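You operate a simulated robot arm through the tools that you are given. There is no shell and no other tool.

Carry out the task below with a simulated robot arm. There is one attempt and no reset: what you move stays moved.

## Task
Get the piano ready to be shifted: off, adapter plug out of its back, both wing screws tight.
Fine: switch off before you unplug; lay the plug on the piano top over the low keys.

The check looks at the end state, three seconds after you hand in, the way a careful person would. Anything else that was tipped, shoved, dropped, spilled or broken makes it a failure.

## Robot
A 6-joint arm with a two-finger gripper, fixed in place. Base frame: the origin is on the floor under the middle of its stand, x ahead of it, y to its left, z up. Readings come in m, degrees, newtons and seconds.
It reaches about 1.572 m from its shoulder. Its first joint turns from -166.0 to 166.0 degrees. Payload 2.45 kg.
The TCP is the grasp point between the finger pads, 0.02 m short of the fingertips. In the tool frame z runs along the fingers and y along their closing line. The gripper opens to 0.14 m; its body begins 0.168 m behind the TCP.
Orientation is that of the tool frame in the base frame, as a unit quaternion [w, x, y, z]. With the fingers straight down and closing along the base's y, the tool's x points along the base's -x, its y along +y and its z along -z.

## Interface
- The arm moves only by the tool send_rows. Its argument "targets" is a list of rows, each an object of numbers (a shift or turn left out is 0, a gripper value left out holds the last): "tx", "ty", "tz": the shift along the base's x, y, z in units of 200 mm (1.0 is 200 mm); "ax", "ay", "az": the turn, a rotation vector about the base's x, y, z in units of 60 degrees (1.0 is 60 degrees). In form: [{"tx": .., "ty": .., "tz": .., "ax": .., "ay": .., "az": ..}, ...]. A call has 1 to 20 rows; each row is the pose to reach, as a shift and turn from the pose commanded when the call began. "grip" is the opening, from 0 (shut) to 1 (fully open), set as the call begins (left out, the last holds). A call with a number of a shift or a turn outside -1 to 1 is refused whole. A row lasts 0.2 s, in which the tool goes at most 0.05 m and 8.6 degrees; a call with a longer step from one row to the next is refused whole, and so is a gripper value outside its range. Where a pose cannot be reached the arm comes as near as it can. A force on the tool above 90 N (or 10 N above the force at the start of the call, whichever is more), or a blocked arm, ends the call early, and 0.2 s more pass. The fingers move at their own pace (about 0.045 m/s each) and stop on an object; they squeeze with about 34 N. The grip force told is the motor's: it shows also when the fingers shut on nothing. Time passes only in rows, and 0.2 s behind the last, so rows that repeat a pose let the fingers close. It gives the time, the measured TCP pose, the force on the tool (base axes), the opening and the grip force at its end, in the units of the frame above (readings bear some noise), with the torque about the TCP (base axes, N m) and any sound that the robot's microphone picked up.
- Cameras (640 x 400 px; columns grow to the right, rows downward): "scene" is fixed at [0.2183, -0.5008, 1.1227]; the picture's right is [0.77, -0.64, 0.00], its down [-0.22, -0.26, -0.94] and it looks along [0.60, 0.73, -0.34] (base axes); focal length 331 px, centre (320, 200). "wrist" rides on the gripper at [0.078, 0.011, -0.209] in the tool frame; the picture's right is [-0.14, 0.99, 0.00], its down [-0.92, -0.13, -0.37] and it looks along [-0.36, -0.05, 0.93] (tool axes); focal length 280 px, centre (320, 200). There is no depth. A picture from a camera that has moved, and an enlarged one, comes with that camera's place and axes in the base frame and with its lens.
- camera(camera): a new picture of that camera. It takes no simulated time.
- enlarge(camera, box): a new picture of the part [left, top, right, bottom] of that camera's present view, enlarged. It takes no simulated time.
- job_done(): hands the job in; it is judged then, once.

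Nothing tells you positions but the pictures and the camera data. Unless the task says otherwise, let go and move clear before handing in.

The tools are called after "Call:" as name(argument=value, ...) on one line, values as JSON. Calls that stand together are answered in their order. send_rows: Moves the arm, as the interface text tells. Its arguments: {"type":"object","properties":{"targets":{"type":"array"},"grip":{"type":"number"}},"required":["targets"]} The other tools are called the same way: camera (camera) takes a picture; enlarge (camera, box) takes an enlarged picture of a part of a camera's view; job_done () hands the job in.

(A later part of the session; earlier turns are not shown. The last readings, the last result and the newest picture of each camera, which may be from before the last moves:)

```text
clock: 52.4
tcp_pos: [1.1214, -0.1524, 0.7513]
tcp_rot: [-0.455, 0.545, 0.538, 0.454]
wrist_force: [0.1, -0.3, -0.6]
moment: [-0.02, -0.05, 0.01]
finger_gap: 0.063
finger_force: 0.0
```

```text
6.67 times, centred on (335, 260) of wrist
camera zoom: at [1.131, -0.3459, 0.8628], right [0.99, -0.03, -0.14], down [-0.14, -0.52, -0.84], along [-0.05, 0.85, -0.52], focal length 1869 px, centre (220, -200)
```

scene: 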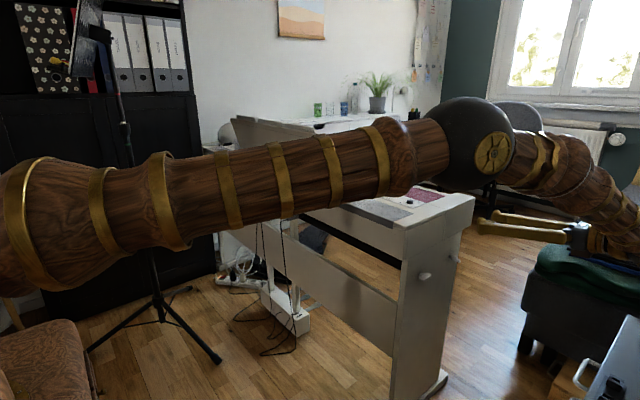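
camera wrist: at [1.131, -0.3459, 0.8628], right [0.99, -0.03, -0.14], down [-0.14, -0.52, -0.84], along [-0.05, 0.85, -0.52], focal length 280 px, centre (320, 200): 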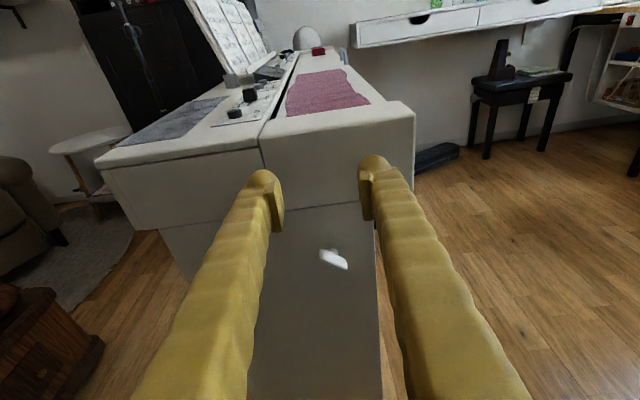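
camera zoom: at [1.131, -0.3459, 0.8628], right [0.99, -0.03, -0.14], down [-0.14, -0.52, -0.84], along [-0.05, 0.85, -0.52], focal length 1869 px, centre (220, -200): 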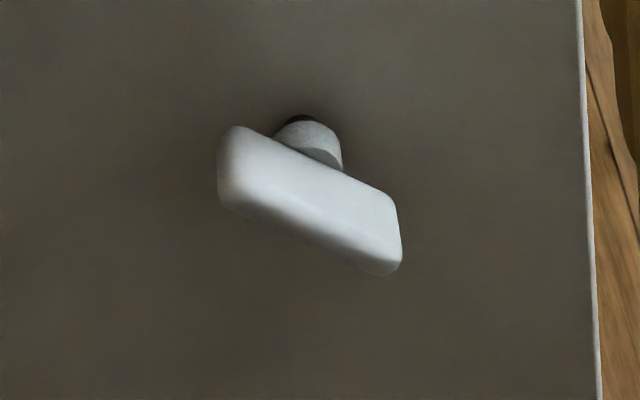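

The far wing is at -48.6° with its axis at x≈1.119. I descend over it with the fingers wide, roll to match, then advance.

Call:
send_rows(targets=[{"tx": -0.012, "ty": 0.13}, {"tx": -0.012, "ty": 0.2, "tz": -0.19}, {"tx": -0.012, "ty": 0.2, "tz": -0.38}, {"tx": -0.012, "ty": 0.2, "tz": -0.57}, {"tx": -0.012, "ty": 0.2, "tz": -0.7585}, {"tx": -0.012, "ty": 0.33, "tz": -0.7585}, {"tx": -0.012, "ty": 0.33, "tz": -0.7585}], grip=0.5)

Call:
send_rows(targets=[{"ay": -0.135}, {"ay": -0.27}, {"ay": -0.405}, {"ay": -0.54}, {"ay": -0.675}, {"ay": -0.81}, {"ay": -0.81}])

Call:
enlarge(camera="wrist", box=[250, 120, 410, 240])

Call:
camera(camera="scene")

```text
clock: 54.0
tcp_pos: [1.1172, -0.0865, 0.6024]
tcp_rot: [-0.455, 0.545, 0.54, 0.453]
wrist_force: [0.1, 0.6, -0.6]
moment: [0.05, 0.0, -0.03]
finger_gap: 0.0699
finger_force: 0.1
```

```text
clock: 55.6
tcp_pos: [1.118, -0.0867, 0.6014]
tcp_rot: [-0.192, 0.309, 0.679, 0.637]
wrist_force: [-0.2, -0.4, 0.3]
moment: [0.04, 0.02, 0.03]
finger_gap: 0.0699
finger_force: 0.0
```

```text
3.33 times, centred on (330, 180) of wrist
camera zoom: at [1.0394, -0.2801, 0.6809], right [0.76, -0.03, 0.65], down [0.54, -0.52, -0.66], along [0.36, 0.85, -0.38], focal length 935 px, centre (287, 267)
```

zoom: 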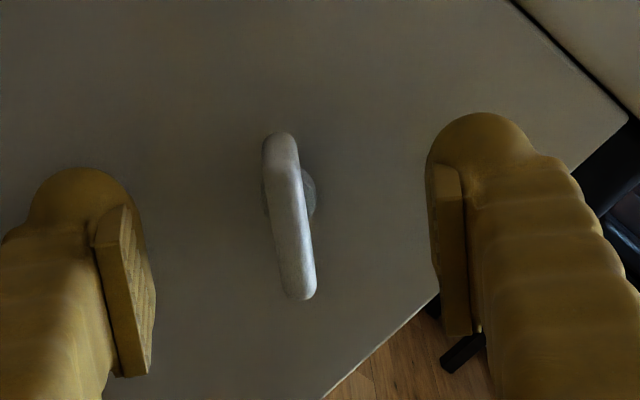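

```text
taken
```

scene: 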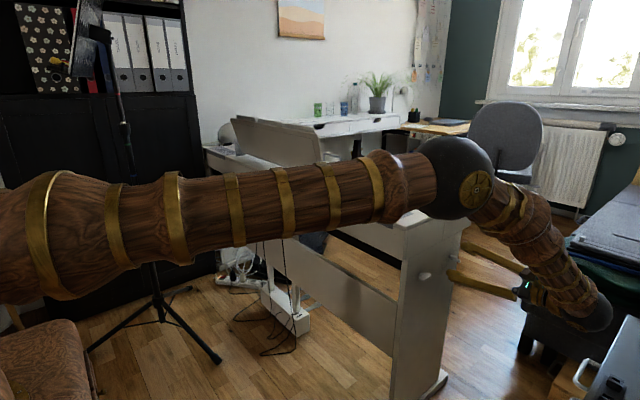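

Well aligned and centred. I advance to y≈-0.075 and close.

Call:
send_rows(targets=[{"tx": 0.005, "ty": 0.03, "tz": -0.008}, {"tx": 0.005, "ty": 0.058, "tz": -0.008}, {"tx": 0.005, "ty": 0.058, "tz": -0.008}])

Call:
send_rows(targets=[{"ty": 0}, {"ty": 0}, {"ty": 0}, {"ty": 0}, {"ty": 0}], grip=0)

Call:
enlarge(camera="wrist", box=[250, 120, 410, 240])

```text
clock: 56.4
tcp_pos: [1.1197, -0.0762, 0.5976]
tcp_rot: [-0.192, 0.31, 0.679, 0.638]
wrist_force: [-0.3, -0.6, -0.2]
moment: [0.02, -0.02, -0.02]
finger_gap: 0.07
finger_force: 0.0
```

```text
clock: 57.6
tcp_pos: [1.1192, -0.0753, 0.6001]
tcp_rot: [-0.192, 0.309, 0.679, 0.638]
wrist_force: [21.3, 4.6, 14.9]
moment: [0.19, 0.0, -0.23]
finger_gap: 0.0108
finger_force: 36.7
```

```text
3.33 times, centred on (330, 180) of wrist
camera zoom: at [1.0413, -0.2679, 0.6802], right [0.76, -0.03, 0.65], down [0.54, -0.52, -0.66], along [0.36, 0.85, -0.38], focal length 935 px, centre (287, 267)
```

zoom: 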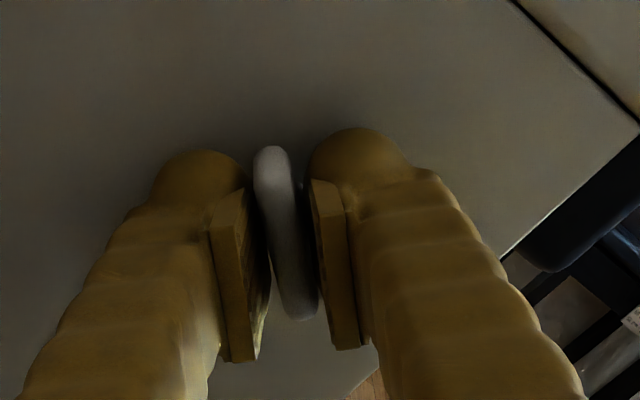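

A centring force of 25 N shows a 1–2 mm offset; I correct that and start turning clockwise.

Call:
send_rows(targets=[{"tx": 0.005, "tz": 0.006}, {"tx": 0.005, "tz": 0.006}, {"tx": 0.005, "tz": 0.006, "ay": 0.1}, {"tx": 0.005, "tz": 0.006, "ay": 0.2}, {"tx": 0.005, "tz": 0.006, "ay": 0.3}, {"tx": 0.005, "tz": 0.006, "ay": 0.4}, {"tx": 0.005, "tz": 0.006, "ay": 0.4}])

```text
clock: 59.2
tcp_pos: [1.1188, -0.0743, 0.5999]
tcp_rot: [-0.331, 0.435, 0.624, 0.558]
wrist_force: [17.4, 16.8, 1.3]
moment: [0.14, 0.02, -0.08]
finger_gap: 0.0102
finger_force: 37.0
```

The screw pulls the tool inward, as it should when tightening. I continue turning.

Call:
send_rows(targets=[{"tx": 0.002, "ty": 0.001, "ay": 0.1}, {"tx": 0.004, "ty": 0.002, "ay": 0.2}, {"tx": 0.004, "ty": 0.003, "ay": 0.3}, {"tx": 0.004, "ty": 0.003, "ay": 0.4}, {"tx": 0.004, "ty": 0.003, "ay": 0.5}, {"tx": 0.004, "ty": 0.003, "ay": 0.5}])

Call:
enlarge(camera="wrist", box=[250, 120, 410, 240])

Call:
camera(camera="scene")

```text
clock: 60.6
tcp_pos: [1.1211, -0.075, 0.5985]
tcp_rot: [-0.481, 0.565, 0.516, 0.427]
wrist_force: [-66.6, -15.3, 16.0]
moment: [0.32, -0.07, 1.1]
finger_gap: 0.0102
finger_force: 37.2
```

```text
3.33 times, centred on (330, 180) of wrist
camera zoom: at [1.1411, -0.2681, 0.7089], right [0.97, -0.03, -0.24], down [-0.22, -0.52, -0.82], along [-0.1, 0.85, -0.51], focal length 935 px, centre (287, 267)
```

zoom: 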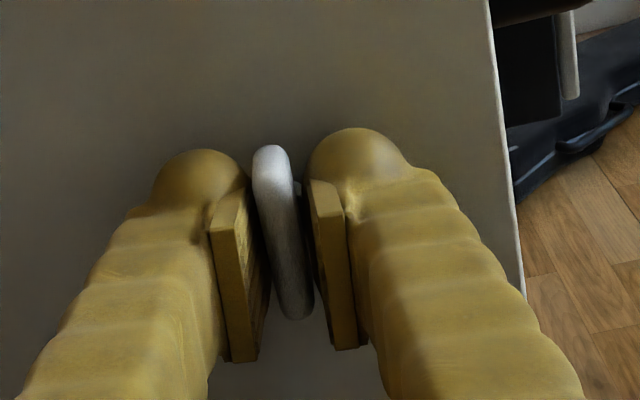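

```text
taken
```

scene: 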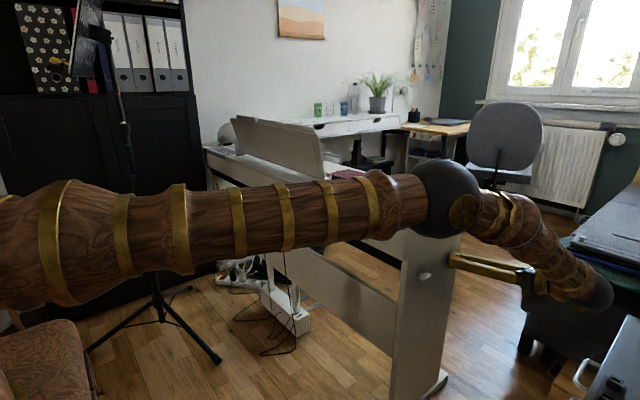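

The fitted far axis is about (1.120, 0.600). I recentre while holding to relieve the side force.

Call:
send_rows(targets=[{"tx": -0.003, "tz": 0.004}, {"tx": -0.006, "tz": 0.007}, {"tx": -0.006, "tz": 0.007}])

```text
clock: 61.4
tcp_pos: [1.1195, -0.0745, 0.5982]
tcp_rot: [-0.479, 0.567, 0.516, 0.427]
wrist_force: [-41.3, -19.4, -10.4]
moment: [-0.22, -0.07, 0.77]
finger_gap: 0.0101
finger_force: 37.4
```

Call:
send_rows(targets=[{"tx": -0.004}, {"tx": -0.008}, {"tx": -0.008}])

```text
clock: 62.2
tcp_pos: [1.1194, -0.0751, 0.6004]
tcp_rot: [-0.479, 0.565, 0.517, 0.428]
wrist_force: [31.7, -19.8, -30.0]
moment: [-0.47, 0.02, -0.55]
finger_gap: 0.0107
finger_force: 38.2
```

Call:
send_rows(targets=[{"tx": 0.0035, "tz": -0.002}, {"tx": 0.0035, "tz": -0.002}])

Call:
send_rows(targets=[{"ay": 0.1}, {"ay": 0.2}, {"ay": 0.3}, {"ay": 0.4}, {"ay": 0.4}])

```text
clock: 62.8
tcp_pos: [1.1199, -0.0735, 0.6001]
tcp_rot: [-0.479, 0.566, 0.517, 0.428]
wrist_force: [30.9, -9.7, -16.9]
moment: [-0.26, 0.0, -0.45]
finger_gap: 0.011
finger_force: 38.2
```

```text
clock: 64.0
tcp_pos: [1.1195, -0.0743, 0.6012]
tcp_rot: [-0.577, 0.642, 0.405, 0.3]
wrist_force: [26.3, 4.5, -7.9]
moment: [-0.06, -0.01, -0.43]
finger_gap: 0.0105
finger_force: 37.9
```

Call:
send_rows(targets=[{"ay": 0.1, "tx": 0.002, "tz": -0.0015}, {"ay": 0.2, "tx": 0.002, "tz": -0.002}, {"ay": 0.3, "tx": 0.002, "tz": -0.002}, {"ay": 0.4, "tx": 0.002, "tz": -0.002}, {"ay": 0.4, "tx": 0.002, "tz": -0.002}])

Call:
camera(camera="scene")

Call:
enlarge(camera="wrist", box=[250, 120, 410, 240])

```text
clock: 65.2
tcp_pos: [1.1193, -0.0744, 0.6]
tcp_rot: [-0.649, 0.69, 0.277, 0.16]
wrist_force: [19.6, 13.0, 10.3]
moment: [0.02, 0.01, -0.09]
finger_gap: 0.0109
finger_force: 38.3
```

```text
taken
```

scene: 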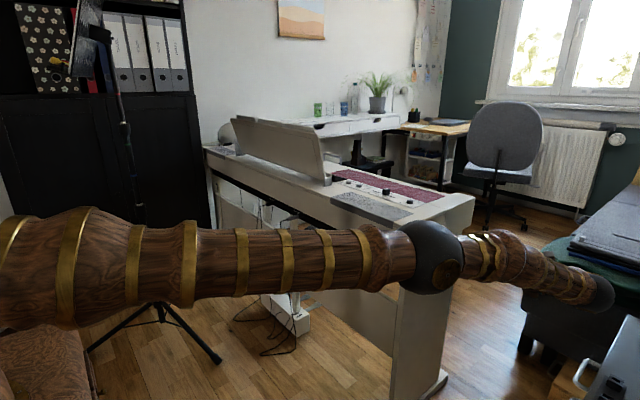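

```text
3.33 times, centred on (330, 180) of wrist
camera zoom: at [1.2164, -0.2674, 0.6572], right [0.48, -0.03, -0.88], down [-0.76, -0.52, -0.39], along [-0.45, 0.85, -0.27], focal length 935 px, centre (287, 267)
```

zoom: 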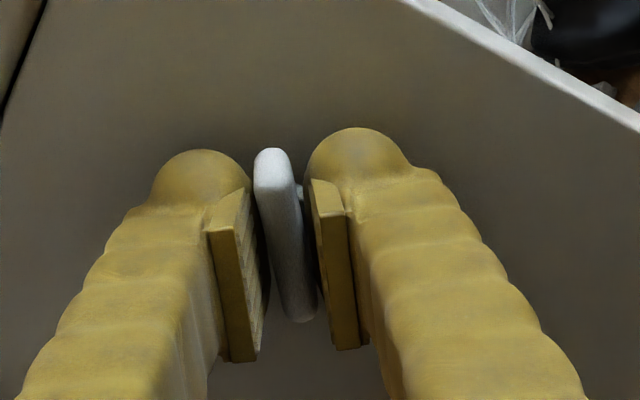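

Now at +54° with hardly any resistance. I try another 8° before re-gripping.

Call:
send_rows(targets=[{"ay": 0.07}, {"ay": 0.14}, {"ay": 0.14}])

```text
clock: 66.0
tcp_pos: [1.1204, -0.0747, 0.5998]
tcp_rot: [-0.667, 0.7, 0.229, 0.11]
wrist_force: [21.3, 18.6, 20.7]
moment: [0.27, 0.02, -0.26]
finger_gap: 0.0107
finger_force: 38.3
```

Still free, so I need another grip cycle. I open wide, roll back to upright in place, steepen the tilt to 42°, and roll on to the opposite side.

Call:
send_rows(targets=[{"ty": 0}, {"ty": 0}, {"ty": 0}, {"ty": -0.05}, {"ty": -0.1}], grip=0.5)

Call:
send_rows(targets=[{"ay": -0.13}, {"ay": -0.26}, {"ay": -0.39}, {"ay": -0.52}, {"ay": -0.65}, {"ay": -0.78}, {"ay": -0.91}, {"ay": -1.0}])

Call:
send_rows(targets=[{"ax": -0.13}, {"ax": -0.26}, {"ax": -0.39}, {"ax": -0.53}, {"ax": -0.53}])

Call:
camera(camera="scene")

Call:
enlarge(camera="wrist", box=[250, 120, 410, 240])

```text
clock: 67.2
tcp_pos: [1.1136, -0.0929, 0.599]
tcp_rot: [-0.667, 0.7, 0.229, 0.11]
wrist_force: [-0.3, -0.1, -0.5]
moment: [0.06, -0.01, -0.03]
finger_gap: 0.0699
finger_force: 0.0
out of reach, approached as far as the arm can: row 5
```

```text
clock: 69.0
tcp_pos: [1.1114, -0.0929, 0.6013]
tcp_rot: [-0.463, 0.551, 0.532, 0.446]
wrist_force: [0.7, 0.6, 0.4]
moment: [-0.03, -0.01, -0.02]
finger_gap: 0.0702
finger_force: 0.1
```

```text
clock: 70.2
tcp_pos: [1.1133, -0.0937, 0.6018]
tcp_rot: [-0.294, 0.658, 0.633, 0.282]
wrist_force: [-0.2, 0.8, -0.5]
moment: [-0.01, 0.01, -0.01]
finger_gap: 0.07
finger_force: 0.2
```

```text
taken
```

scene: 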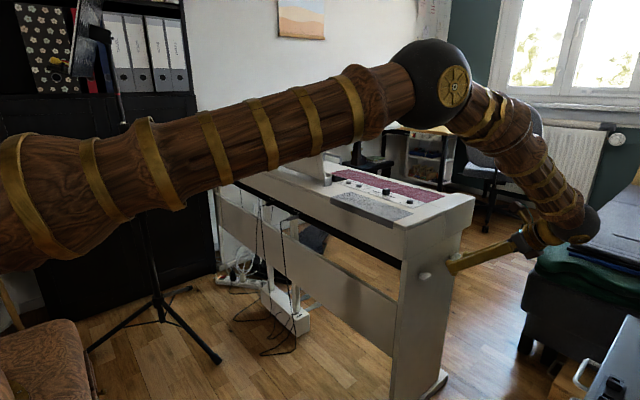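

```text
3.33 times, centred on (330, 180) of wrist
camera zoom: at [1.1264, -0.1975, 0.7966], right [0.98, -0.12, -0.13], down [-0.16, -0.89, -0.43], along [-0.07, 0.45, -0.89], focal length 935 px, centre (287, 267)
```

zoom: 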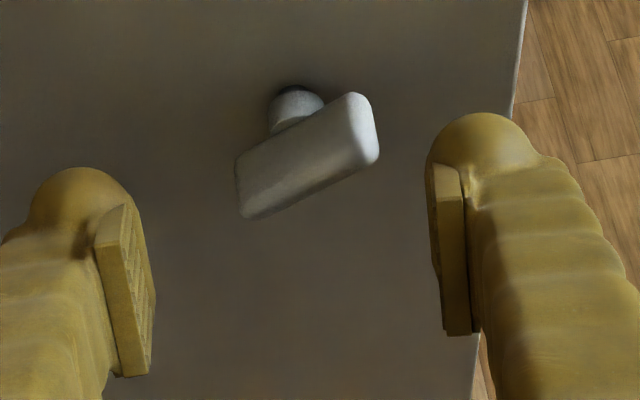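

The wing is at about 62°. I correct the centre offset and roll the gripper to -118° around it.

Call:
send_rows(targets=[{"tx": 0.01, "tz": -0.004, "ay": -0.125}, {"tx": 0.02, "tz": -0.008, "ay": -0.25}, {"tx": 0.033, "tz": -0.009, "ay": -0.375}, {"tx": 0.033, "tz": -0.009, "ay": -0.5}, {"tx": 0.033, "tz": -0.009, "ay": -0.625}, {"tx": 0.033, "tz": -0.009, "ay": -0.75}, {"tx": 0.033, "tz": -0.009, "ay": -0.875}, {"tx": 0.033, "tz": -0.009, "ay": -1.0}])

Call:
camera(camera="scene")

```text
clock: 72.0
tcp_pos: [1.1187, -0.0932, 0.5998]
tcp_rot: [0.063, 0.428, 0.696, 0.573]
wrist_force: [0.4, 0.0, 0.3]
moment: [-0.02, 0.03, 0.0]
finger_gap: 0.07
finger_force: 0.1
```

```text
taken
```

scene: 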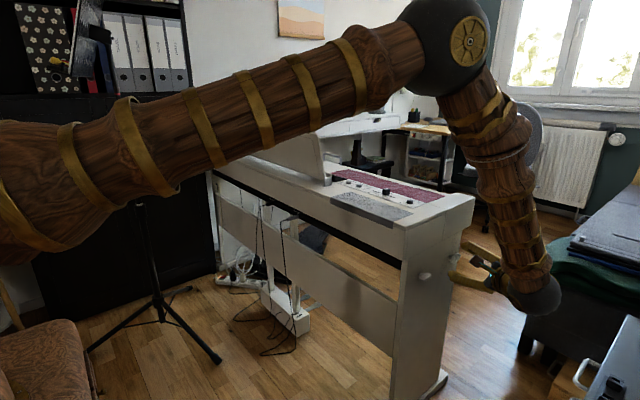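

Call:
send_rows(targets=[{"ay": -0.125}, {"ay": -0.25}, {"ay": -0.375}, {"ay": -0.5}, {"ay": -0.625}, {"ay": -0.75}, {"ay": -0.875}, {"ay": -1.0}, {"ay": -1.0}])

Call:
camera(camera="scene")

Call:
enlarge(camera="wrist", box=[250, 120, 410, 240])

```text
clock: 74.0
tcp_pos: [1.1198, -0.0936, 0.5986]
tcp_rot: [0.402, 0.084, 0.572, 0.71]
wrist_force: [0.6, 0.2, -0.8]
moment: [0.0, -0.04, -0.01]
finger_gap: 0.0701
finger_force: 0.2
```

```text
taken
```

scene: 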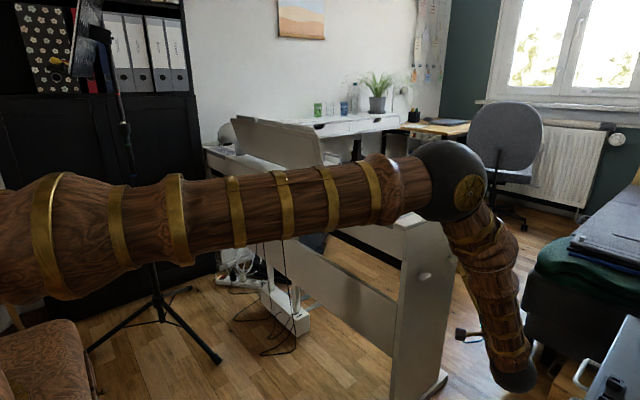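

```text
3.33 times, centred on (330, 180) of wrist
camera zoom: at [0.9409, -0.1975, 0.5117], right [-0.38, -0.12, 0.92], down [0.46, -0.89, 0.08], along [0.8, 0.45, 0.39], focal length 935 px, centre (287, 267)
```

zoom: 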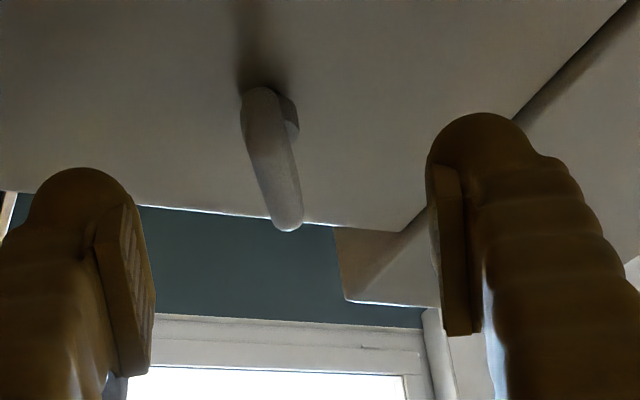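

Aligned from below-left. I advance and close on the wing again.

Call:
send_rows(targets=[{"ty": 0.05, "tz": 0.004}, {"ty": 0.098, "tz": 0.006}, {"ty": 0.098, "tz": 0.006}])

Call:
send_rows(targets=[{"ty": 0}, {"ty": 0}, {"ty": 0}, {"ty": 0}, {"ty": 0}], grip=0)

Call:
send_rows(targets=[{"ay": 0.1}, {"ay": 0.2}, {"ay": 0.3}, {"ay": 0.3}])

Call:
enlarge(camera="wrist", box=[250, 120, 410, 240])

```text
clock: 74.8
tcp_pos: [1.1185, -0.0731, 0.6013]
tcp_rot: [0.401, 0.085, 0.572, 0.71]
wrist_force: [0.6, -0.2, 0.2]
moment: [-0.01, 0.05, -0.01]
finger_gap: 0.07
finger_force: 0.2
```

```text
clock: 76.0
tcp_pos: [1.119, -0.0724, 0.6]
tcp_rot: [0.4, 0.085, 0.573, 0.71]
wrist_force: [28.8, -0.4, -35.5]
moment: [-0.47, 0.09, -0.52]
finger_gap: 0.0138
finger_force: 38.2
```

```text
clock: 77.0
tcp_pos: [1.118, -0.072, 0.5999]
tcp_rot: [0.305, 0.195, 0.628, 0.689]
wrist_force: [-6.1, 0.3, -34.6]
moment: [-0.52, 0.06, 0.21]
finger_gap: 0.0134
finger_force: 40.1
```

```text
3.33 times, centred on (330, 180) of wrist
camera zoom: at [0.922, -0.1774, 0.5713], right [-0.07, -0.12, 0.99], down [0.46, -0.89, -0.07], along [0.88, 0.45, 0.12], focal length 935 px, centre (287, 267)
```

zoom: 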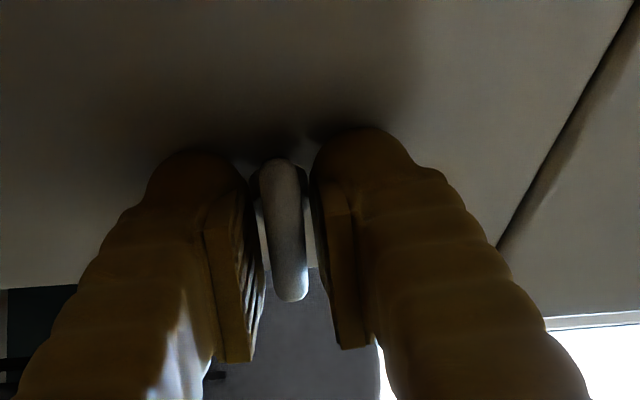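

Call:
send_rows(targets=[{"tz": -0.003, "ay": 0.1}, {"tz": -0.003, "ay": 0.2}, {"tz": -0.003, "ay": 0.3}, {"tz": -0.003, "ay": 0.4}, {"tz": -0.003, "ay": 0.4}])

Call:
enlarge(camera="wrist", box=[250, 120, 410, 240])

```text
clock: 78.2
tcp_pos: [1.1192, -0.0724, 0.5999]
tcp_rot: [0.17, 0.334, 0.678, 0.633]
wrist_force: [1.1, 0.3, -17.7]
moment: [-0.65, -0.71, -0.11]
finger_gap: 0.0151
finger_force: 41.3
```

```text
3.33 times, centred on (330, 180) of wrist
camera zoom: at [0.9288, -0.1773, 0.6538], right [0.33, -0.12, 0.94], down [0.39, -0.89, -0.25], along [0.86, 0.45, -0.25], focal length 935 px, centre (287, 267)
```

zoom: 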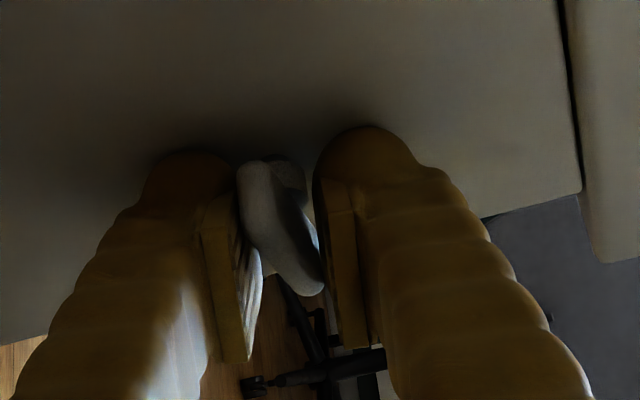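

Resistance starts at about the same wing angle as for the near screw (~97°). I turn on to tighten firmly.

Call:
send_rows(targets=[{"ay": 0.07}, {"ay": 0.14}, {"ay": 0.2}, {"ay": 0.2}])

Call:
enlarge(camera="wrist", box=[250, 120, 410, 240])

```text
clock: 79.2
tcp_pos: [1.1189, -0.0721, 0.6013]
tcp_rot: [0.098, 0.398, 0.692, 0.595]
wrist_force: [-27.0, -5.5, 1.1]
moment: [-0.39, -2.06, 0.45]
finger_gap: 0.0226
finger_force: 45.4
```

```text
3.33 times, centred on (330, 180) of wrist
camera zoom: at [0.9438, -0.1776, 0.6924], right [0.52, -0.12, 0.85], down [0.33, -0.89, -0.33], along [0.79, 0.45, -0.42], focal length 935 px, centre (287, 267)
```

zoom: 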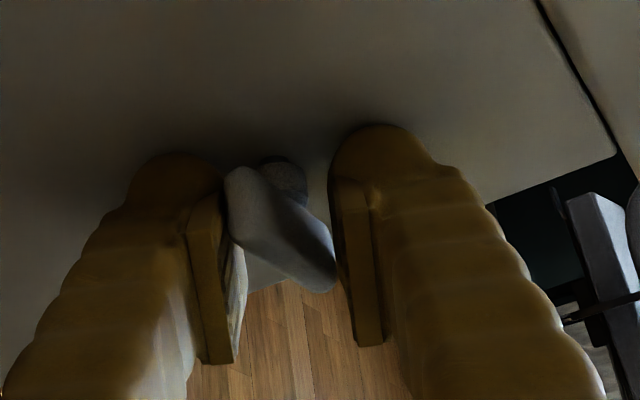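

About 2.1 N·m with the wing at its stop, same as the near one. I release, back off and compare both screws.

Call:
send_rows(targets=[{"ty": 0}, {"ty": 0}, {"ty": 0}, {"ty": -0.1}, {"ty": -0.25}, {"ty": -0.4}], grip=0.5)

Call:
send_rows(targets=[{"tz": 0.15, "ay": 0.14}, {"tz": 0.35, "ay": 0.28}, {"tz": 0.55, "ay": 0.42}, {"tz": 0.7, "ay": 0.56}, {"tz": 0.85, "ay": 0.7}, {"tz": 0.85, "ay": 0.84}, {"tz": 0.85, "ay": 0.98}])

Call:
camera(camera="wrist")

Call:
enlarge(camera="scene", box=[410, 240, 474, 290])

Call:
enlarge(camera="scene", box=[448, 248, 470, 268])

```text
clock: 80.6
tcp_pos: [1.1189, -0.1518, 0.5988]
tcp_rot: [0.098, 0.397, 0.692, 0.595]
wrist_force: [-0.2, -0.2, 0.2]
moment: [-0.02, -0.01, 0.0]
finger_gap: 0.0699
finger_force: 0.0
```

```text
clock: 82.2
tcp_pos: [1.1203, -0.1525, 0.7718]
tcp_rot: [-0.255, 0.639, 0.651, 0.322]
wrist_force: [0.3, 0.3, -0.7]
moment: [-0.04, 0.0, 0.0]
finger_gap: 0.0701
finger_force: 0.1
```

```text
taken
camera wrist: at [1.1083, -0.2566, 0.9671], right [0.99, -0.12, -0.01], down [-0.11, -0.89, -0.45], along [0.04, 0.45, -0.89], focal length 280 px, centre (320, 200)
```

wrist: 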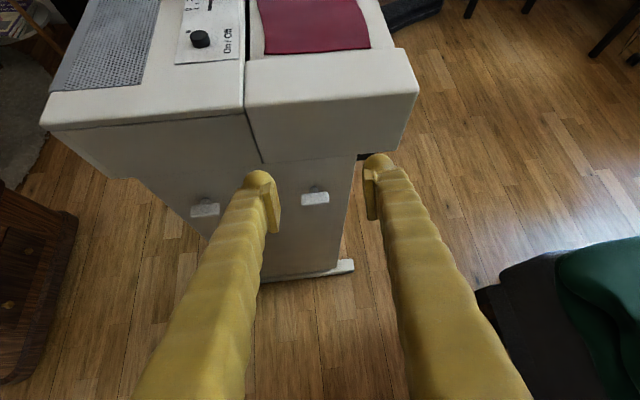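

```text
8.00 times, centred on (442, 265) of scene
camera zoom: at [0.2183, -0.5008, 1.1227], right [0.77, -0.64, 0.0], down [-0.22, -0.26, -0.94], along [0.6, 0.73, -0.34], focal length 2651 px, centre (-656, -320)
```

zoom: 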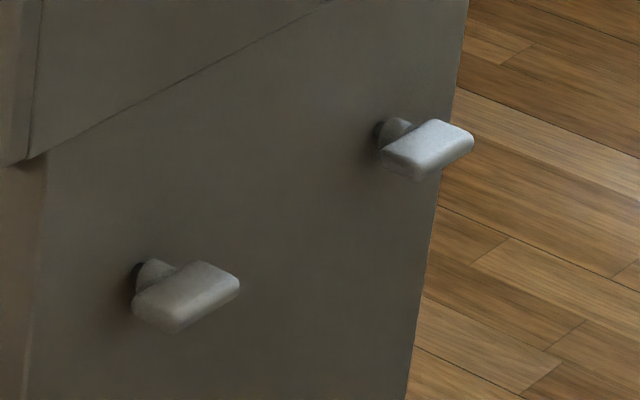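

```text
16.00 times, centred on (459, 258) of scene
camera zoom: at [0.2183, -0.5008, 1.1227], right [0.77, -0.64, 0.0], down [-0.22, -0.26, -0.94], along [0.6, 0.73, -0.34], focal length 5302 px, centre (-1904, -728)
```

zoom: 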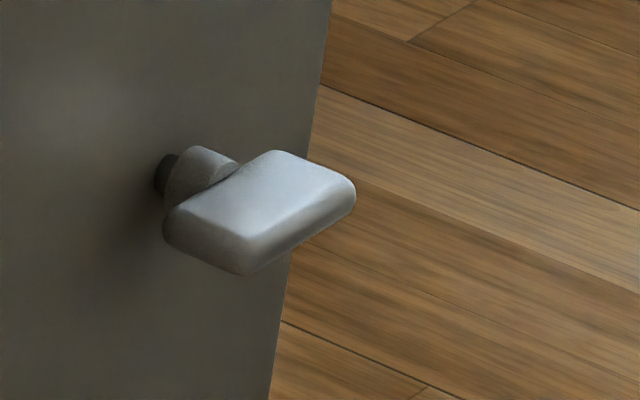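

Both wings now sit level at the same stop, clearly tightened. Next is the adapter plug: I raise the arm and swing it around to the back of the piano.

Call:
send_rows(targets=[{"tz": 0.2, "tx": -0.1}, {"tz": 0.4, "tx": -0.2}, {"tz": 0.6, "tx": -0.3}, {"tz": 0.8, "tx": -0.4}, {"tz": 1.0, "tx": -0.5}, {"tz": 1.0, "tx": -0.7}, {"tz": 1.0, "tx": -0.9}], grip=0.3)

Call:
send_rows(targets=[{"az": -0.14, "tx": -0.15, "ty": 0.1}, {"az": -0.28, "tx": -0.3, "ty": 0.2}, {"az": -0.42, "tx": -0.45, "ty": 0.3}, {"az": -0.56, "tx": -0.6, "ty": 0.4}, {"az": -0.7, "tx": -0.75, "ty": 0.5}, {"az": -0.84, "tx": -0.9, "ty": 0.6}, {"az": -0.98, "tx": -1.0, "ty": 0.7}])

Call:
send_rows(targets=[{"az": -0.13, "tx": -0.1, "ty": 0.2}, {"az": -0.26, "tx": -0.2, "ty": 0.4}, {"az": -0.39, "tx": -0.3, "ty": 0.6}, {"az": -0.52, "tx": -0.4, "ty": 0.8}, {"az": -0.52, "tx": -0.4, "ty": 1.0}])

Call:
camera(camera="scene")

Call:
camera(camera="wrist")

```text
clock: 83.8
tcp_pos: [0.9368, -0.1504, 0.9687]
tcp_rot: [-0.255, 0.639, 0.651, 0.322]
wrist_force: [0.1, -0.1, 0.3]
moment: [0.04, 0.0, -0.03]
finger_gap: 0.0423
finger_force: 0.1
```

```text
clock: 85.4
tcp_pos: [0.7377, -0.0121, 0.9723]
tcp_rot: [-0.063, 0.876, 0.253, 0.406]
wrist_force: [-0.1, 0.0, 0.3]
moment: [-0.02, -0.04, 0.02]
finger_gap: 0.0418
finger_force: 0.1
```

```text
clock: 86.6
tcp_pos: [0.6832, 0.0786, 1.014]
tcp_rot: [-0.035, 0.924, 0.044, 0.377]
wrist_force: [0.7, 0.5, 0.6]
moment: [0.02, 0.03, 0.04]
finger_gap: 0.0421
finger_force: 0.0
out of reach, approached as far as the arm can: row 3, 4, 5
```

```text
taken
```

scene: 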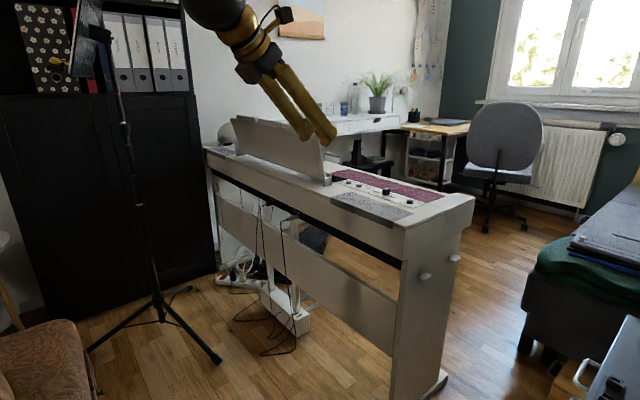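

```text
taken
camera wrist: at [0.5944, 0.0506, 1.2158], right [0.01, -0.99, -0.13], down [-0.92, 0.04, -0.38], along [0.38, 0.12, -0.92], focal length 280 px, centre (320, 200)
```

wrist: 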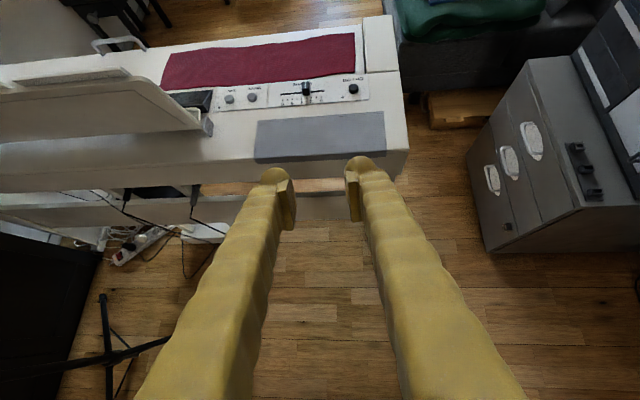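

That tool roll ran into a joint limit, so I'll use the opposite roll (as at the start). I bring the tool vertical first, then roll it back 180° while moving along the piano's back.

Call:
send_rows(targets=[{"ay": 0.125}, {"ay": 0.25}, {"ay": 0.375}, {"ay": 0.5}, {"ay": 0.625}, {"ay": 0.75}])

Call:
send_rows(targets=[{"az": 0.125, "tx": -0.05}, {"az": 0.25, "tx": -0.1}, {"az": 0.375, "tx": -0.15}, {"az": 0.5, "tx": -0.2}, {"az": 0.625, "tx": -0.25}, {"az": 0.75, "tx": -0.3}, {"az": 0.875, "tx": -0.3}, {"az": 1.0, "tx": -0.3}])

Call:
send_rows(targets=[{"az": 0.125, "ty": 0.1}, {"az": 0.25, "ty": 0.2}, {"az": 0.375, "ty": 0.3}, {"az": 0.5, "ty": 0.4}, {"az": 0.625, "ty": 0.5}, {"az": 0.75, "ty": 0.6}, {"az": 0.875, "ty": 0.7}, {"az": 1.0, "ty": 0.8}])

Call:
send_rows(targets=[{"az": 0.125, "ty": 0.12}, {"az": 0.25, "ty": 0.24}, {"az": 0.375, "ty": 0.36}, {"az": 0.5, "ty": 0.48}, {"az": 0.625, "ty": 0.6}, {"az": 0.75, "ty": 0.72}, {"az": 0.875, "ty": 0.86}, {"az": 1.0, "ty": 1.0}])

Call:
camera(camera="scene")

Call:
camera(camera="wrist")

```text
clock: 88.0
tcp_pos: [0.6686, 0.0876, 0.9695]
tcp_rot: [0.087, 0.994, 0.024, 0.059]
wrist_force: [0.3, 0.0, -0.1]
moment: [0.02, -0.02, 0.01]
finger_gap: 0.0418
finger_force: 0.0
out of reach, approached as far as the arm can: row 1, 2, 3, 4, 5, 6
```

```text
clock: 89.8
tcp_pos: [0.5987, 0.1049, 0.947]
tcp_rot: [0.099, 0.848, 0.513, 0.093]
wrist_force: [-0.4, -0.4, 0.2]
moment: [0.01, 0.0, 0.0]
finger_gap: 0.0423
finger_force: 0.1
out of reach, approached as far as the arm can: row 3, 4, 5, 6, 7, 8
```

```text
clock: 91.6
tcp_pos: [0.5762, 0.2863, 0.9115]
tcp_rot: [0.119, 0.499, 0.851, 0.112]
wrist_force: [0.2, 0.7, 0.1]
moment: [-0.06, -0.01, -0.02]
finger_gap: 0.0421
finger_force: 0.2
out of reach, approached as far as the arm can: row 1, 2, 3, 4, 5, 6, 7, 8
```

```text
clock: 93.4
tcp_pos: [0.5295, 0.5019, 0.8673]
tcp_rot: [0.147, 0.041, 0.981, 0.116]
wrist_force: [-0.3, 0.0, -0.1]
moment: [0.0, -0.02, 0.01]
finger_gap: 0.0422
finger_force: 0.0
out of reach, approached as far as the arm can: row 1, 2, 3, 4, 5, 6, 7, 8
```

```text
taken
```

scene: 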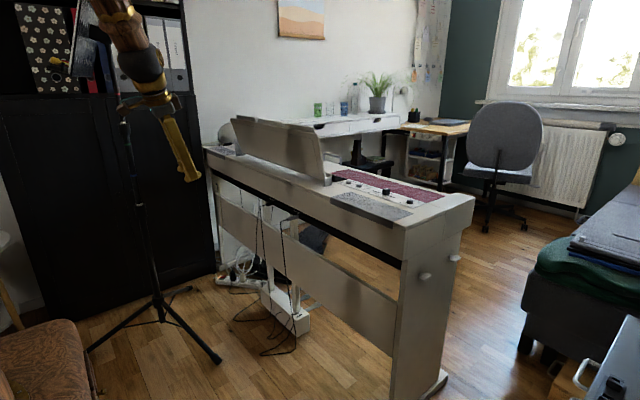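

```text
taken
camera wrist: at [0.3925, 0.4752, 1.0412], right [0.17, 0.94, 0.28], down [0.76, -0.31, 0.57], along [0.62, 0.11, -0.77], focal length 280 px, centre (320, 200)
```

wrist: 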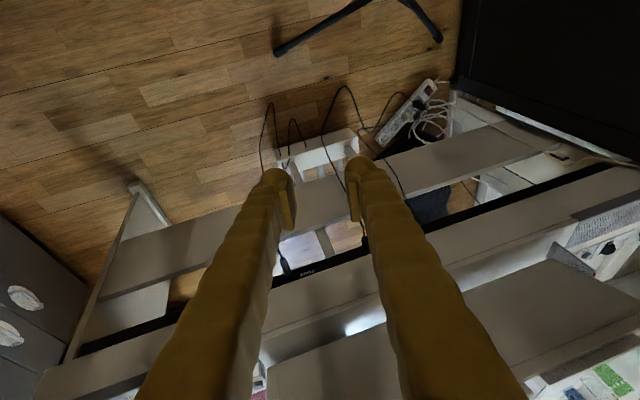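

The last moves were limited by a wrist joint (the wrist went over its "up" side). I test with a no-op row whether the arm is still short of its commanded pose.

Call:
send_rows(targets=[{"tx": 0}])

```text
clock: 93.8
tcp_pos: [0.5295, 0.5016, 0.8674]
tcp_rot: [0.147, 0.041, 0.981, 0.117]
wrist_force: [-0.7, 0.2, -0.3]
moment: [-0.04, -0.01, 0.01]
finger_gap: 0.0422
finger_force: 0.1
```

The arm's commanded pose was reset to where it is, so I can plan from here. I now go directly to a 45° forward-down tilt with the fingers closing along y, in front of the adapter plug.

Call:
send_rows(targets=[{"tx": 0.17, "ty": 0.098, "tz": -0.067, "ax": -0.0476, "ay": -0.0926, "az": -0.0026}, {"tx": 0.34, "ty": 0.196, "tz": -0.134, "ax": -0.0952, "ay": -0.1852, "az": -0.0052}, {"tx": 0.51, "ty": 0.294, "tz": -0.2, "ax": -0.1428, "ay": -0.2778, "az": -0.0078}, {"tx": 0.68, "ty": 0.392, "tz": -0.268, "ax": -0.19, "ay": -0.37, "az": -0.0104}, {"tx": 0.8525, "ty": 0.49, "tz": -0.335, "ax": -0.238, "ay": -0.463, "az": -0.013}, {"tx": 0.8525, "ty": 0.49, "tz": -0.335, "ax": -0.238, "ay": -0.463, "az": -0.013}])

Call:
camera(camera="scene")

Call:
camera(camera="wrist")

```text
clock: 95.2
tcp_pos: [0.7038, 0.6009, 0.8013]
tcp_rot: [0.383, -0.001, 0.924, 0.001]
wrist_force: [0.1, 1.3, -0.3]
moment: [0.0, 0.0, 0.01]
finger_gap: 0.0419
finger_force: 0.1
```

```text
taken
```

scene: 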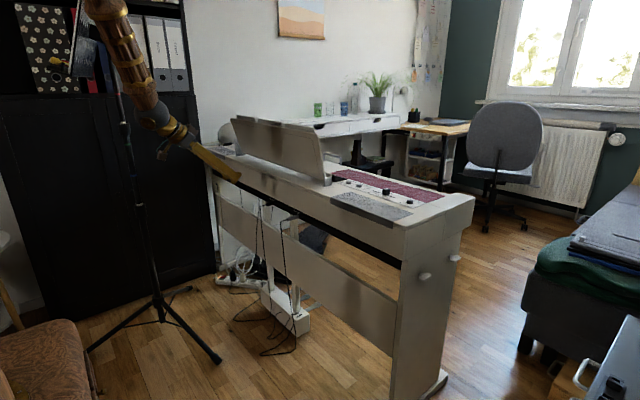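

```text
taken
camera wrist: at [0.5002, 0.6098, 0.8912], right [0.1, 0.99, 0.1], down [0.39, -0.13, 0.91], along [0.92, -0.05, -0.4], focal length 280 px, centre (320, 200)
```

wrist: 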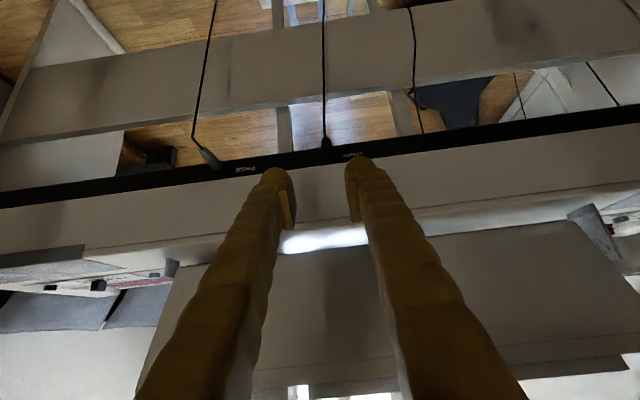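

The arm got there cleanly. The adapter plug is visible near the image centre (picture is upside down); I zoom in on it.

Call:
enlarge(camera="wrist", box=[280, 110, 380, 180])

Call:
enlarge(camera="wrist", box=[180, 100, 280, 190])

Call:
enlarge(camera="scene", box=[240, 190, 304, 230])

```text
5.71 times, centred on (330, 145) of wrist
camera zoom: at [0.5002, 0.6098, 0.8912], right [0.1, 0.99, 0.1], down [0.39, -0.13, 0.91], along [0.92, -0.05, -0.4], focal length 1602 px, centre (263, 514)
```

zoom: 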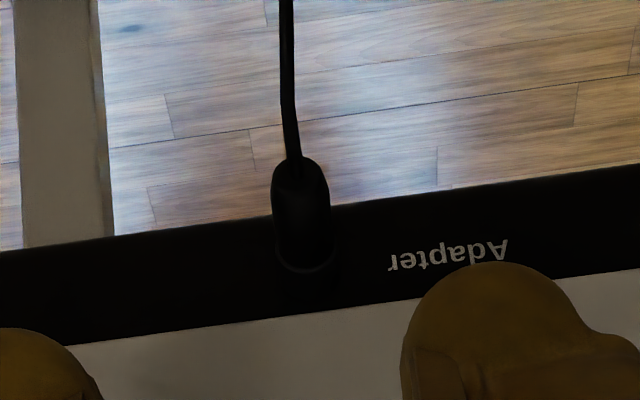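

```text
4.44 times, centred on (230, 145) of wrist
camera zoom: at [0.5002, 0.6098, 0.8912], right [0.1, 0.99, 0.1], down [0.39, -0.13, 0.91], along [0.92, -0.05, -0.4], focal length 1246 px, centre (720, 444)
```

zoom: 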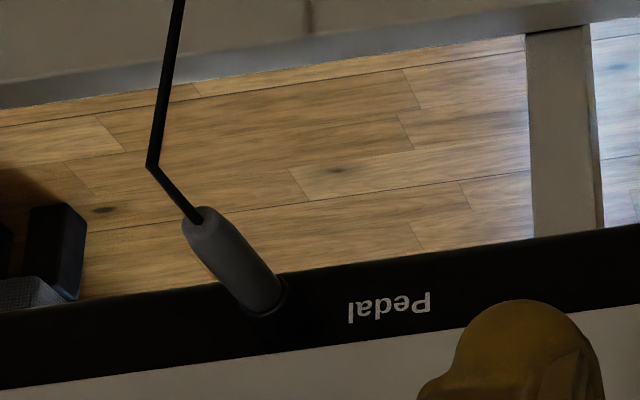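

```text
10.00 times, centred on (272, 210) of scene
camera zoom: at [0.2183, -0.5008, 1.1227], right [0.77, -0.64, 0.0], down [-0.22, -0.26, -0.94], along [0.6, 0.73, -0.34], focal length 3313 px, centre (800, 100)
```

zoom: 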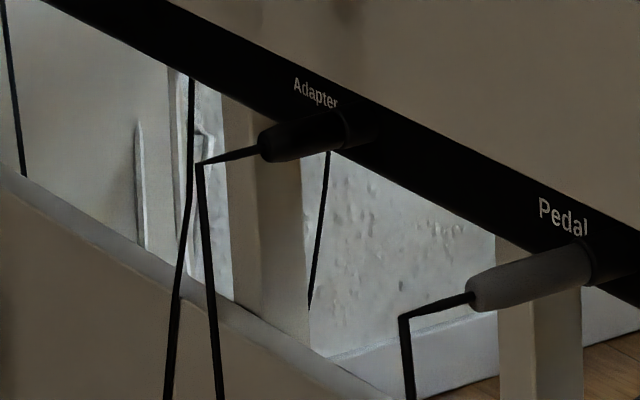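

The "Adapter" plug runs along x from its outer end at x≈0.851 to the strip at x≈0.888, at y≈0.608, z≈0.647, about 15 mm thick. I move along the 45° tool axis to a pre-grasp point.

Call:
send_rows(targets=[{"tx": 0.14, "ty": 0.01, "tz": -0.13}, {"tx": 0.28, "ty": 0.02, "tz": -0.27}, {"tx": 0.42, "ty": 0.03, "tz": -0.4}, {"tx": 0.55, "ty": 0.0355, "tz": -0.53}, {"tx": 0.55, "ty": 0.0355, "tz": -0.53}], grip=0.3)

Call:
camera(camera="wrist")

Call:
enlarge(camera="wrist", box=[260, 100, 400, 200])

Call:
enlarge(camera="scene", box=[220, 160, 320, 230])

```text
clock: 96.4
tcp_pos: [0.8132, 0.6039, 0.6925]
tcp_rot: [0.383, 0.0, 0.924, 0.0]
wrist_force: [1.1, 0.2, 0.4]
moment: [0.06, -0.01, 0.01]
finger_gap: 0.0418
finger_force: 0.1
```

```text
taken
camera wrist: at [0.6091, 0.6135, 0.7832], right [0.1, 0.99, 0.1], down [0.39, -0.13, 0.91], along [0.92, -0.05, -0.4], focal length 280 px, centre (320, 200)
```

wrist: 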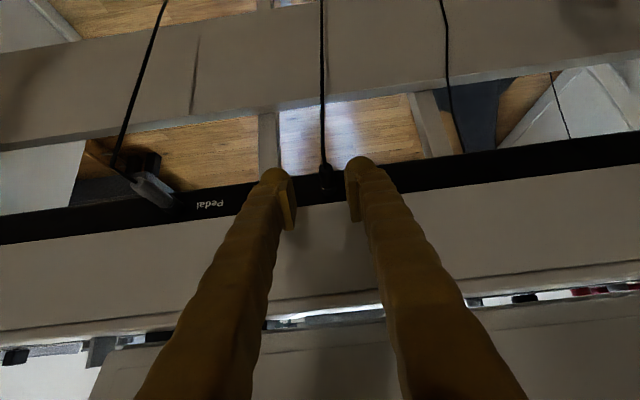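

```text
4.00 times, centred on (330, 150) of wrist
camera zoom: at [0.6091, 0.6135, 0.7832], right [0.1, 0.99, 0.1], down [0.39, -0.13, 0.91], along [0.92, -0.05, -0.4], focal length 1122 px, centre (280, 400)
```

zoom: 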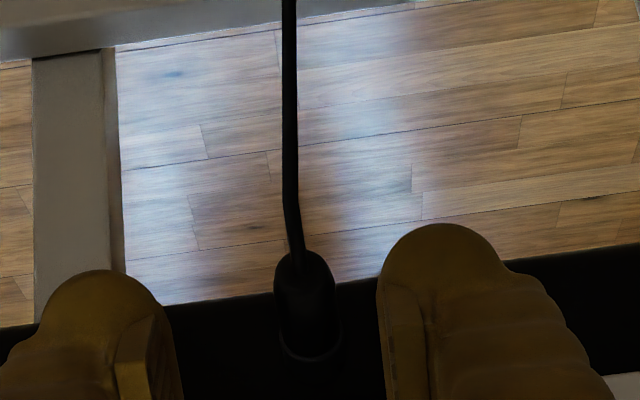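

```text
5.71 times, centred on (270, 195) of scene
camera zoom: at [0.2183, -0.5008, 1.1227], right [0.77, -0.64, 0.0], down [-0.22, -0.26, -0.94], along [0.6, 0.73, -0.34], focal length 1893 px, centre (606, 229)
```

zoom: 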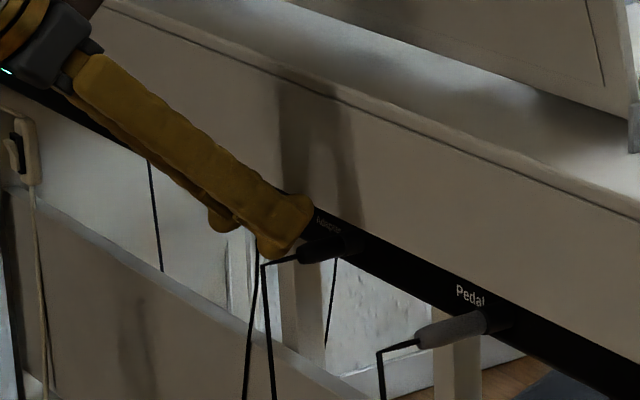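

The plug is centred between the fingers to within 5 mm. I advance onto it.

Call:
send_rows(targets=[{"tx": 0.05, "ty": 0.026, "tz": -0.05}, {"tx": 0.11, "ty": 0.026, "tz": -0.105}, {"tx": 0.17, "ty": 0.026, "tz": -0.16}, {"tx": 0.215, "ty": 0.026, "tz": -0.2025}, {"tx": 0.215, "ty": 0.026, "tz": -0.2025}])

Call:
enlarge(camera="wrist", box=[260, 120, 400, 220])

Call:
enlarge(camera="scene", box=[240, 190, 304, 230])

```text
clock: 97.6
tcp_pos: [0.8541, 0.6115, 0.6534]
tcp_rot: [0.383, -0.001, 0.924, 0.0]
wrist_force: [-0.6, 0.3, 0.3]
moment: [0.01, 0.04, 0.01]
finger_gap: 0.0421
finger_force: 0.0
```

```text
4.00 times, centred on (330, 170) of wrist
camera zoom: at [0.6511, 0.6203, 0.7438], right [0.1, 0.99, 0.1], down [0.39, -0.13, 0.91], along [0.92, -0.05, -0.4], focal length 1122 px, centre (280, 320)
```

zoom: 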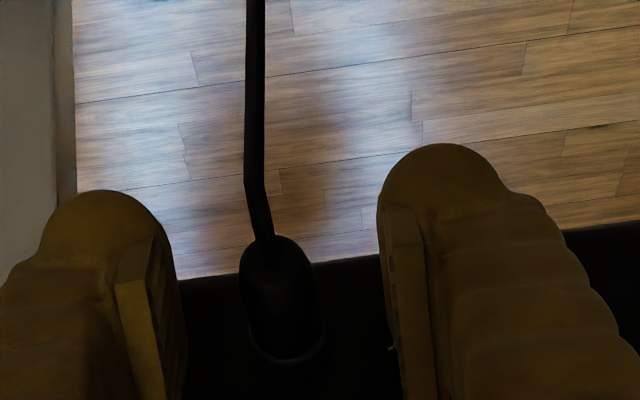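

```text
10.00 times, centred on (272, 210) of scene
camera zoom: at [0.2183, -0.5008, 1.1227], right [0.77, -0.64, 0.0], down [-0.22, -0.26, -0.94], along [0.6, 0.73, -0.34], focal length 3313 px, centre (800, 100)
```

zoom: 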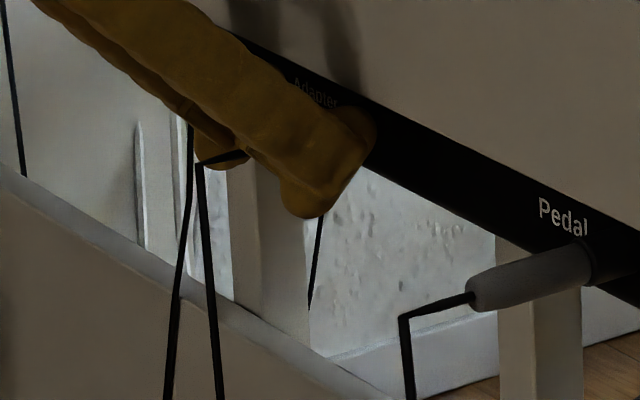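

The plug lies midway between the pads. I close on it.

Call:
send_rows(targets=[{"tx": 0}, {"tx": 0}, {"tx": 0}, {"tx": 0}, {"tx": 0}], grip=0)

Call:
enlarge(camera="wrist", box=[260, 120, 400, 220])

Call:
enlarge(camera="scene", box=[240, 190, 304, 230])

```text
clock: 98.8
tcp_pos: [0.855, 0.6108, 0.6533]
tcp_rot: [0.383, 0.0, 0.924, 0.0]
wrist_force: [-0.4, -0.2, 0.6]
moment: [-0.05, 0.04, 0.01]
finger_gap: 0.011
finger_force: 33.9
```

```text
4.00 times, centred on (330, 170) of wrist
camera zoom: at [0.6506, 0.621, 0.7444], right [0.1, 0.99, 0.1], down [0.39, -0.13, 0.91], along [0.92, -0.05, -0.4], focal length 1122 px, centre (280, 320)
```

zoom: 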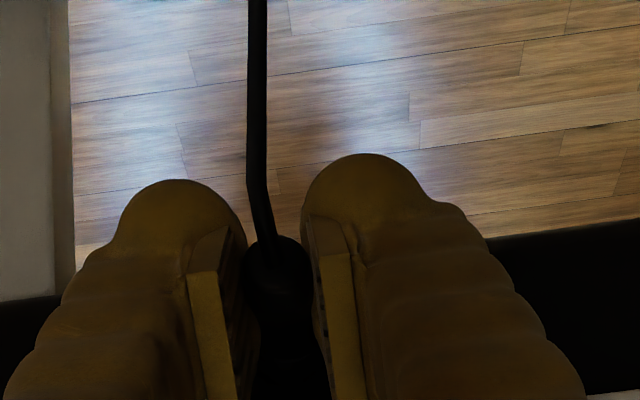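

```text
10.00 times, centred on (272, 210) of scene
camera zoom: at [0.2183, -0.5008, 1.1227], right [0.77, -0.64, 0.0], down [-0.22, -0.26, -0.94], along [0.6, 0.73, -0.34], focal length 3313 px, centre (800, 100)
```

zoom: 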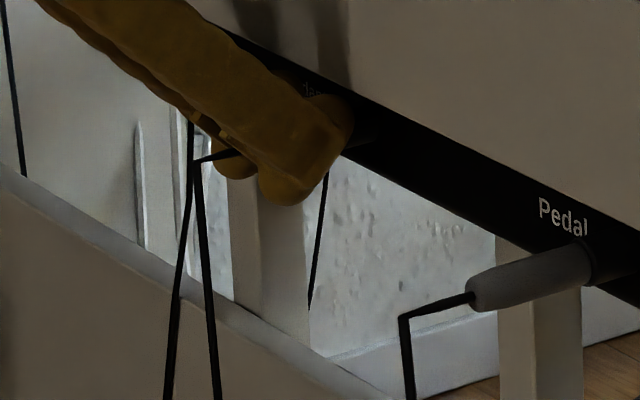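

The plug is gripped (11 mm) with no side load. I pull it straight out along -x.

Call:
send_rows(targets=[{"tx": -0.02}, {"tx": -0.04}, {"tx": -0.06}, {"tx": -0.08}, {"tx": -0.1}])

Call:
enlarge(camera="wrist", box=[260, 120, 400, 220])

Call:
enlarge(camera="scene", box=[240, 190, 304, 230])

```text
clock: 100.0
tcp_pos: [0.837, 0.6113, 0.6531]
tcp_rot: [0.383, -0.001, 0.924, 0.001]
wrist_force: [0.2, -0.6, -0.3]
moment: [-0.03, -0.01, -0.01]
finger_gap: 0.0107
finger_force: 34.3
```

```text
4.00 times, centred on (330, 170) of wrist
camera zoom: at [0.6325, 0.6208, 0.7441], right [0.1, 0.99, 0.1], down [0.39, -0.13, 0.91], along [0.92, -0.05, -0.4], focal length 1122 px, centre (280, 320)
```

zoom: 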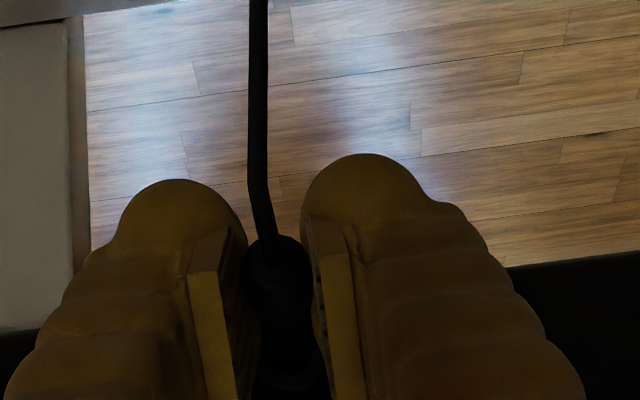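

```text
10.00 times, centred on (272, 210) of scene
camera zoom: at [0.2183, -0.5008, 1.1227], right [0.77, -0.64, 0.0], down [-0.22, -0.26, -0.94], along [0.6, 0.73, -0.34], focal length 3313 px, centre (800, 100)
```

zoom: 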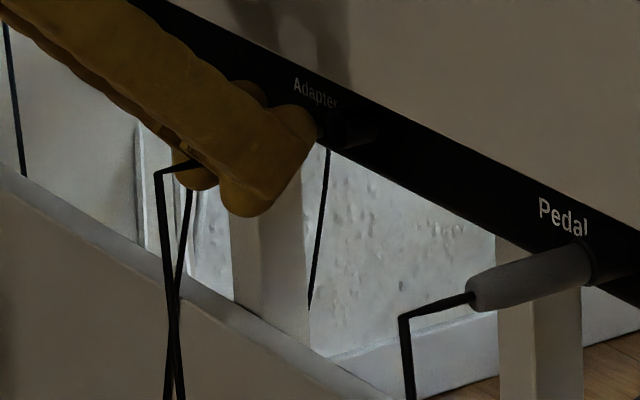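

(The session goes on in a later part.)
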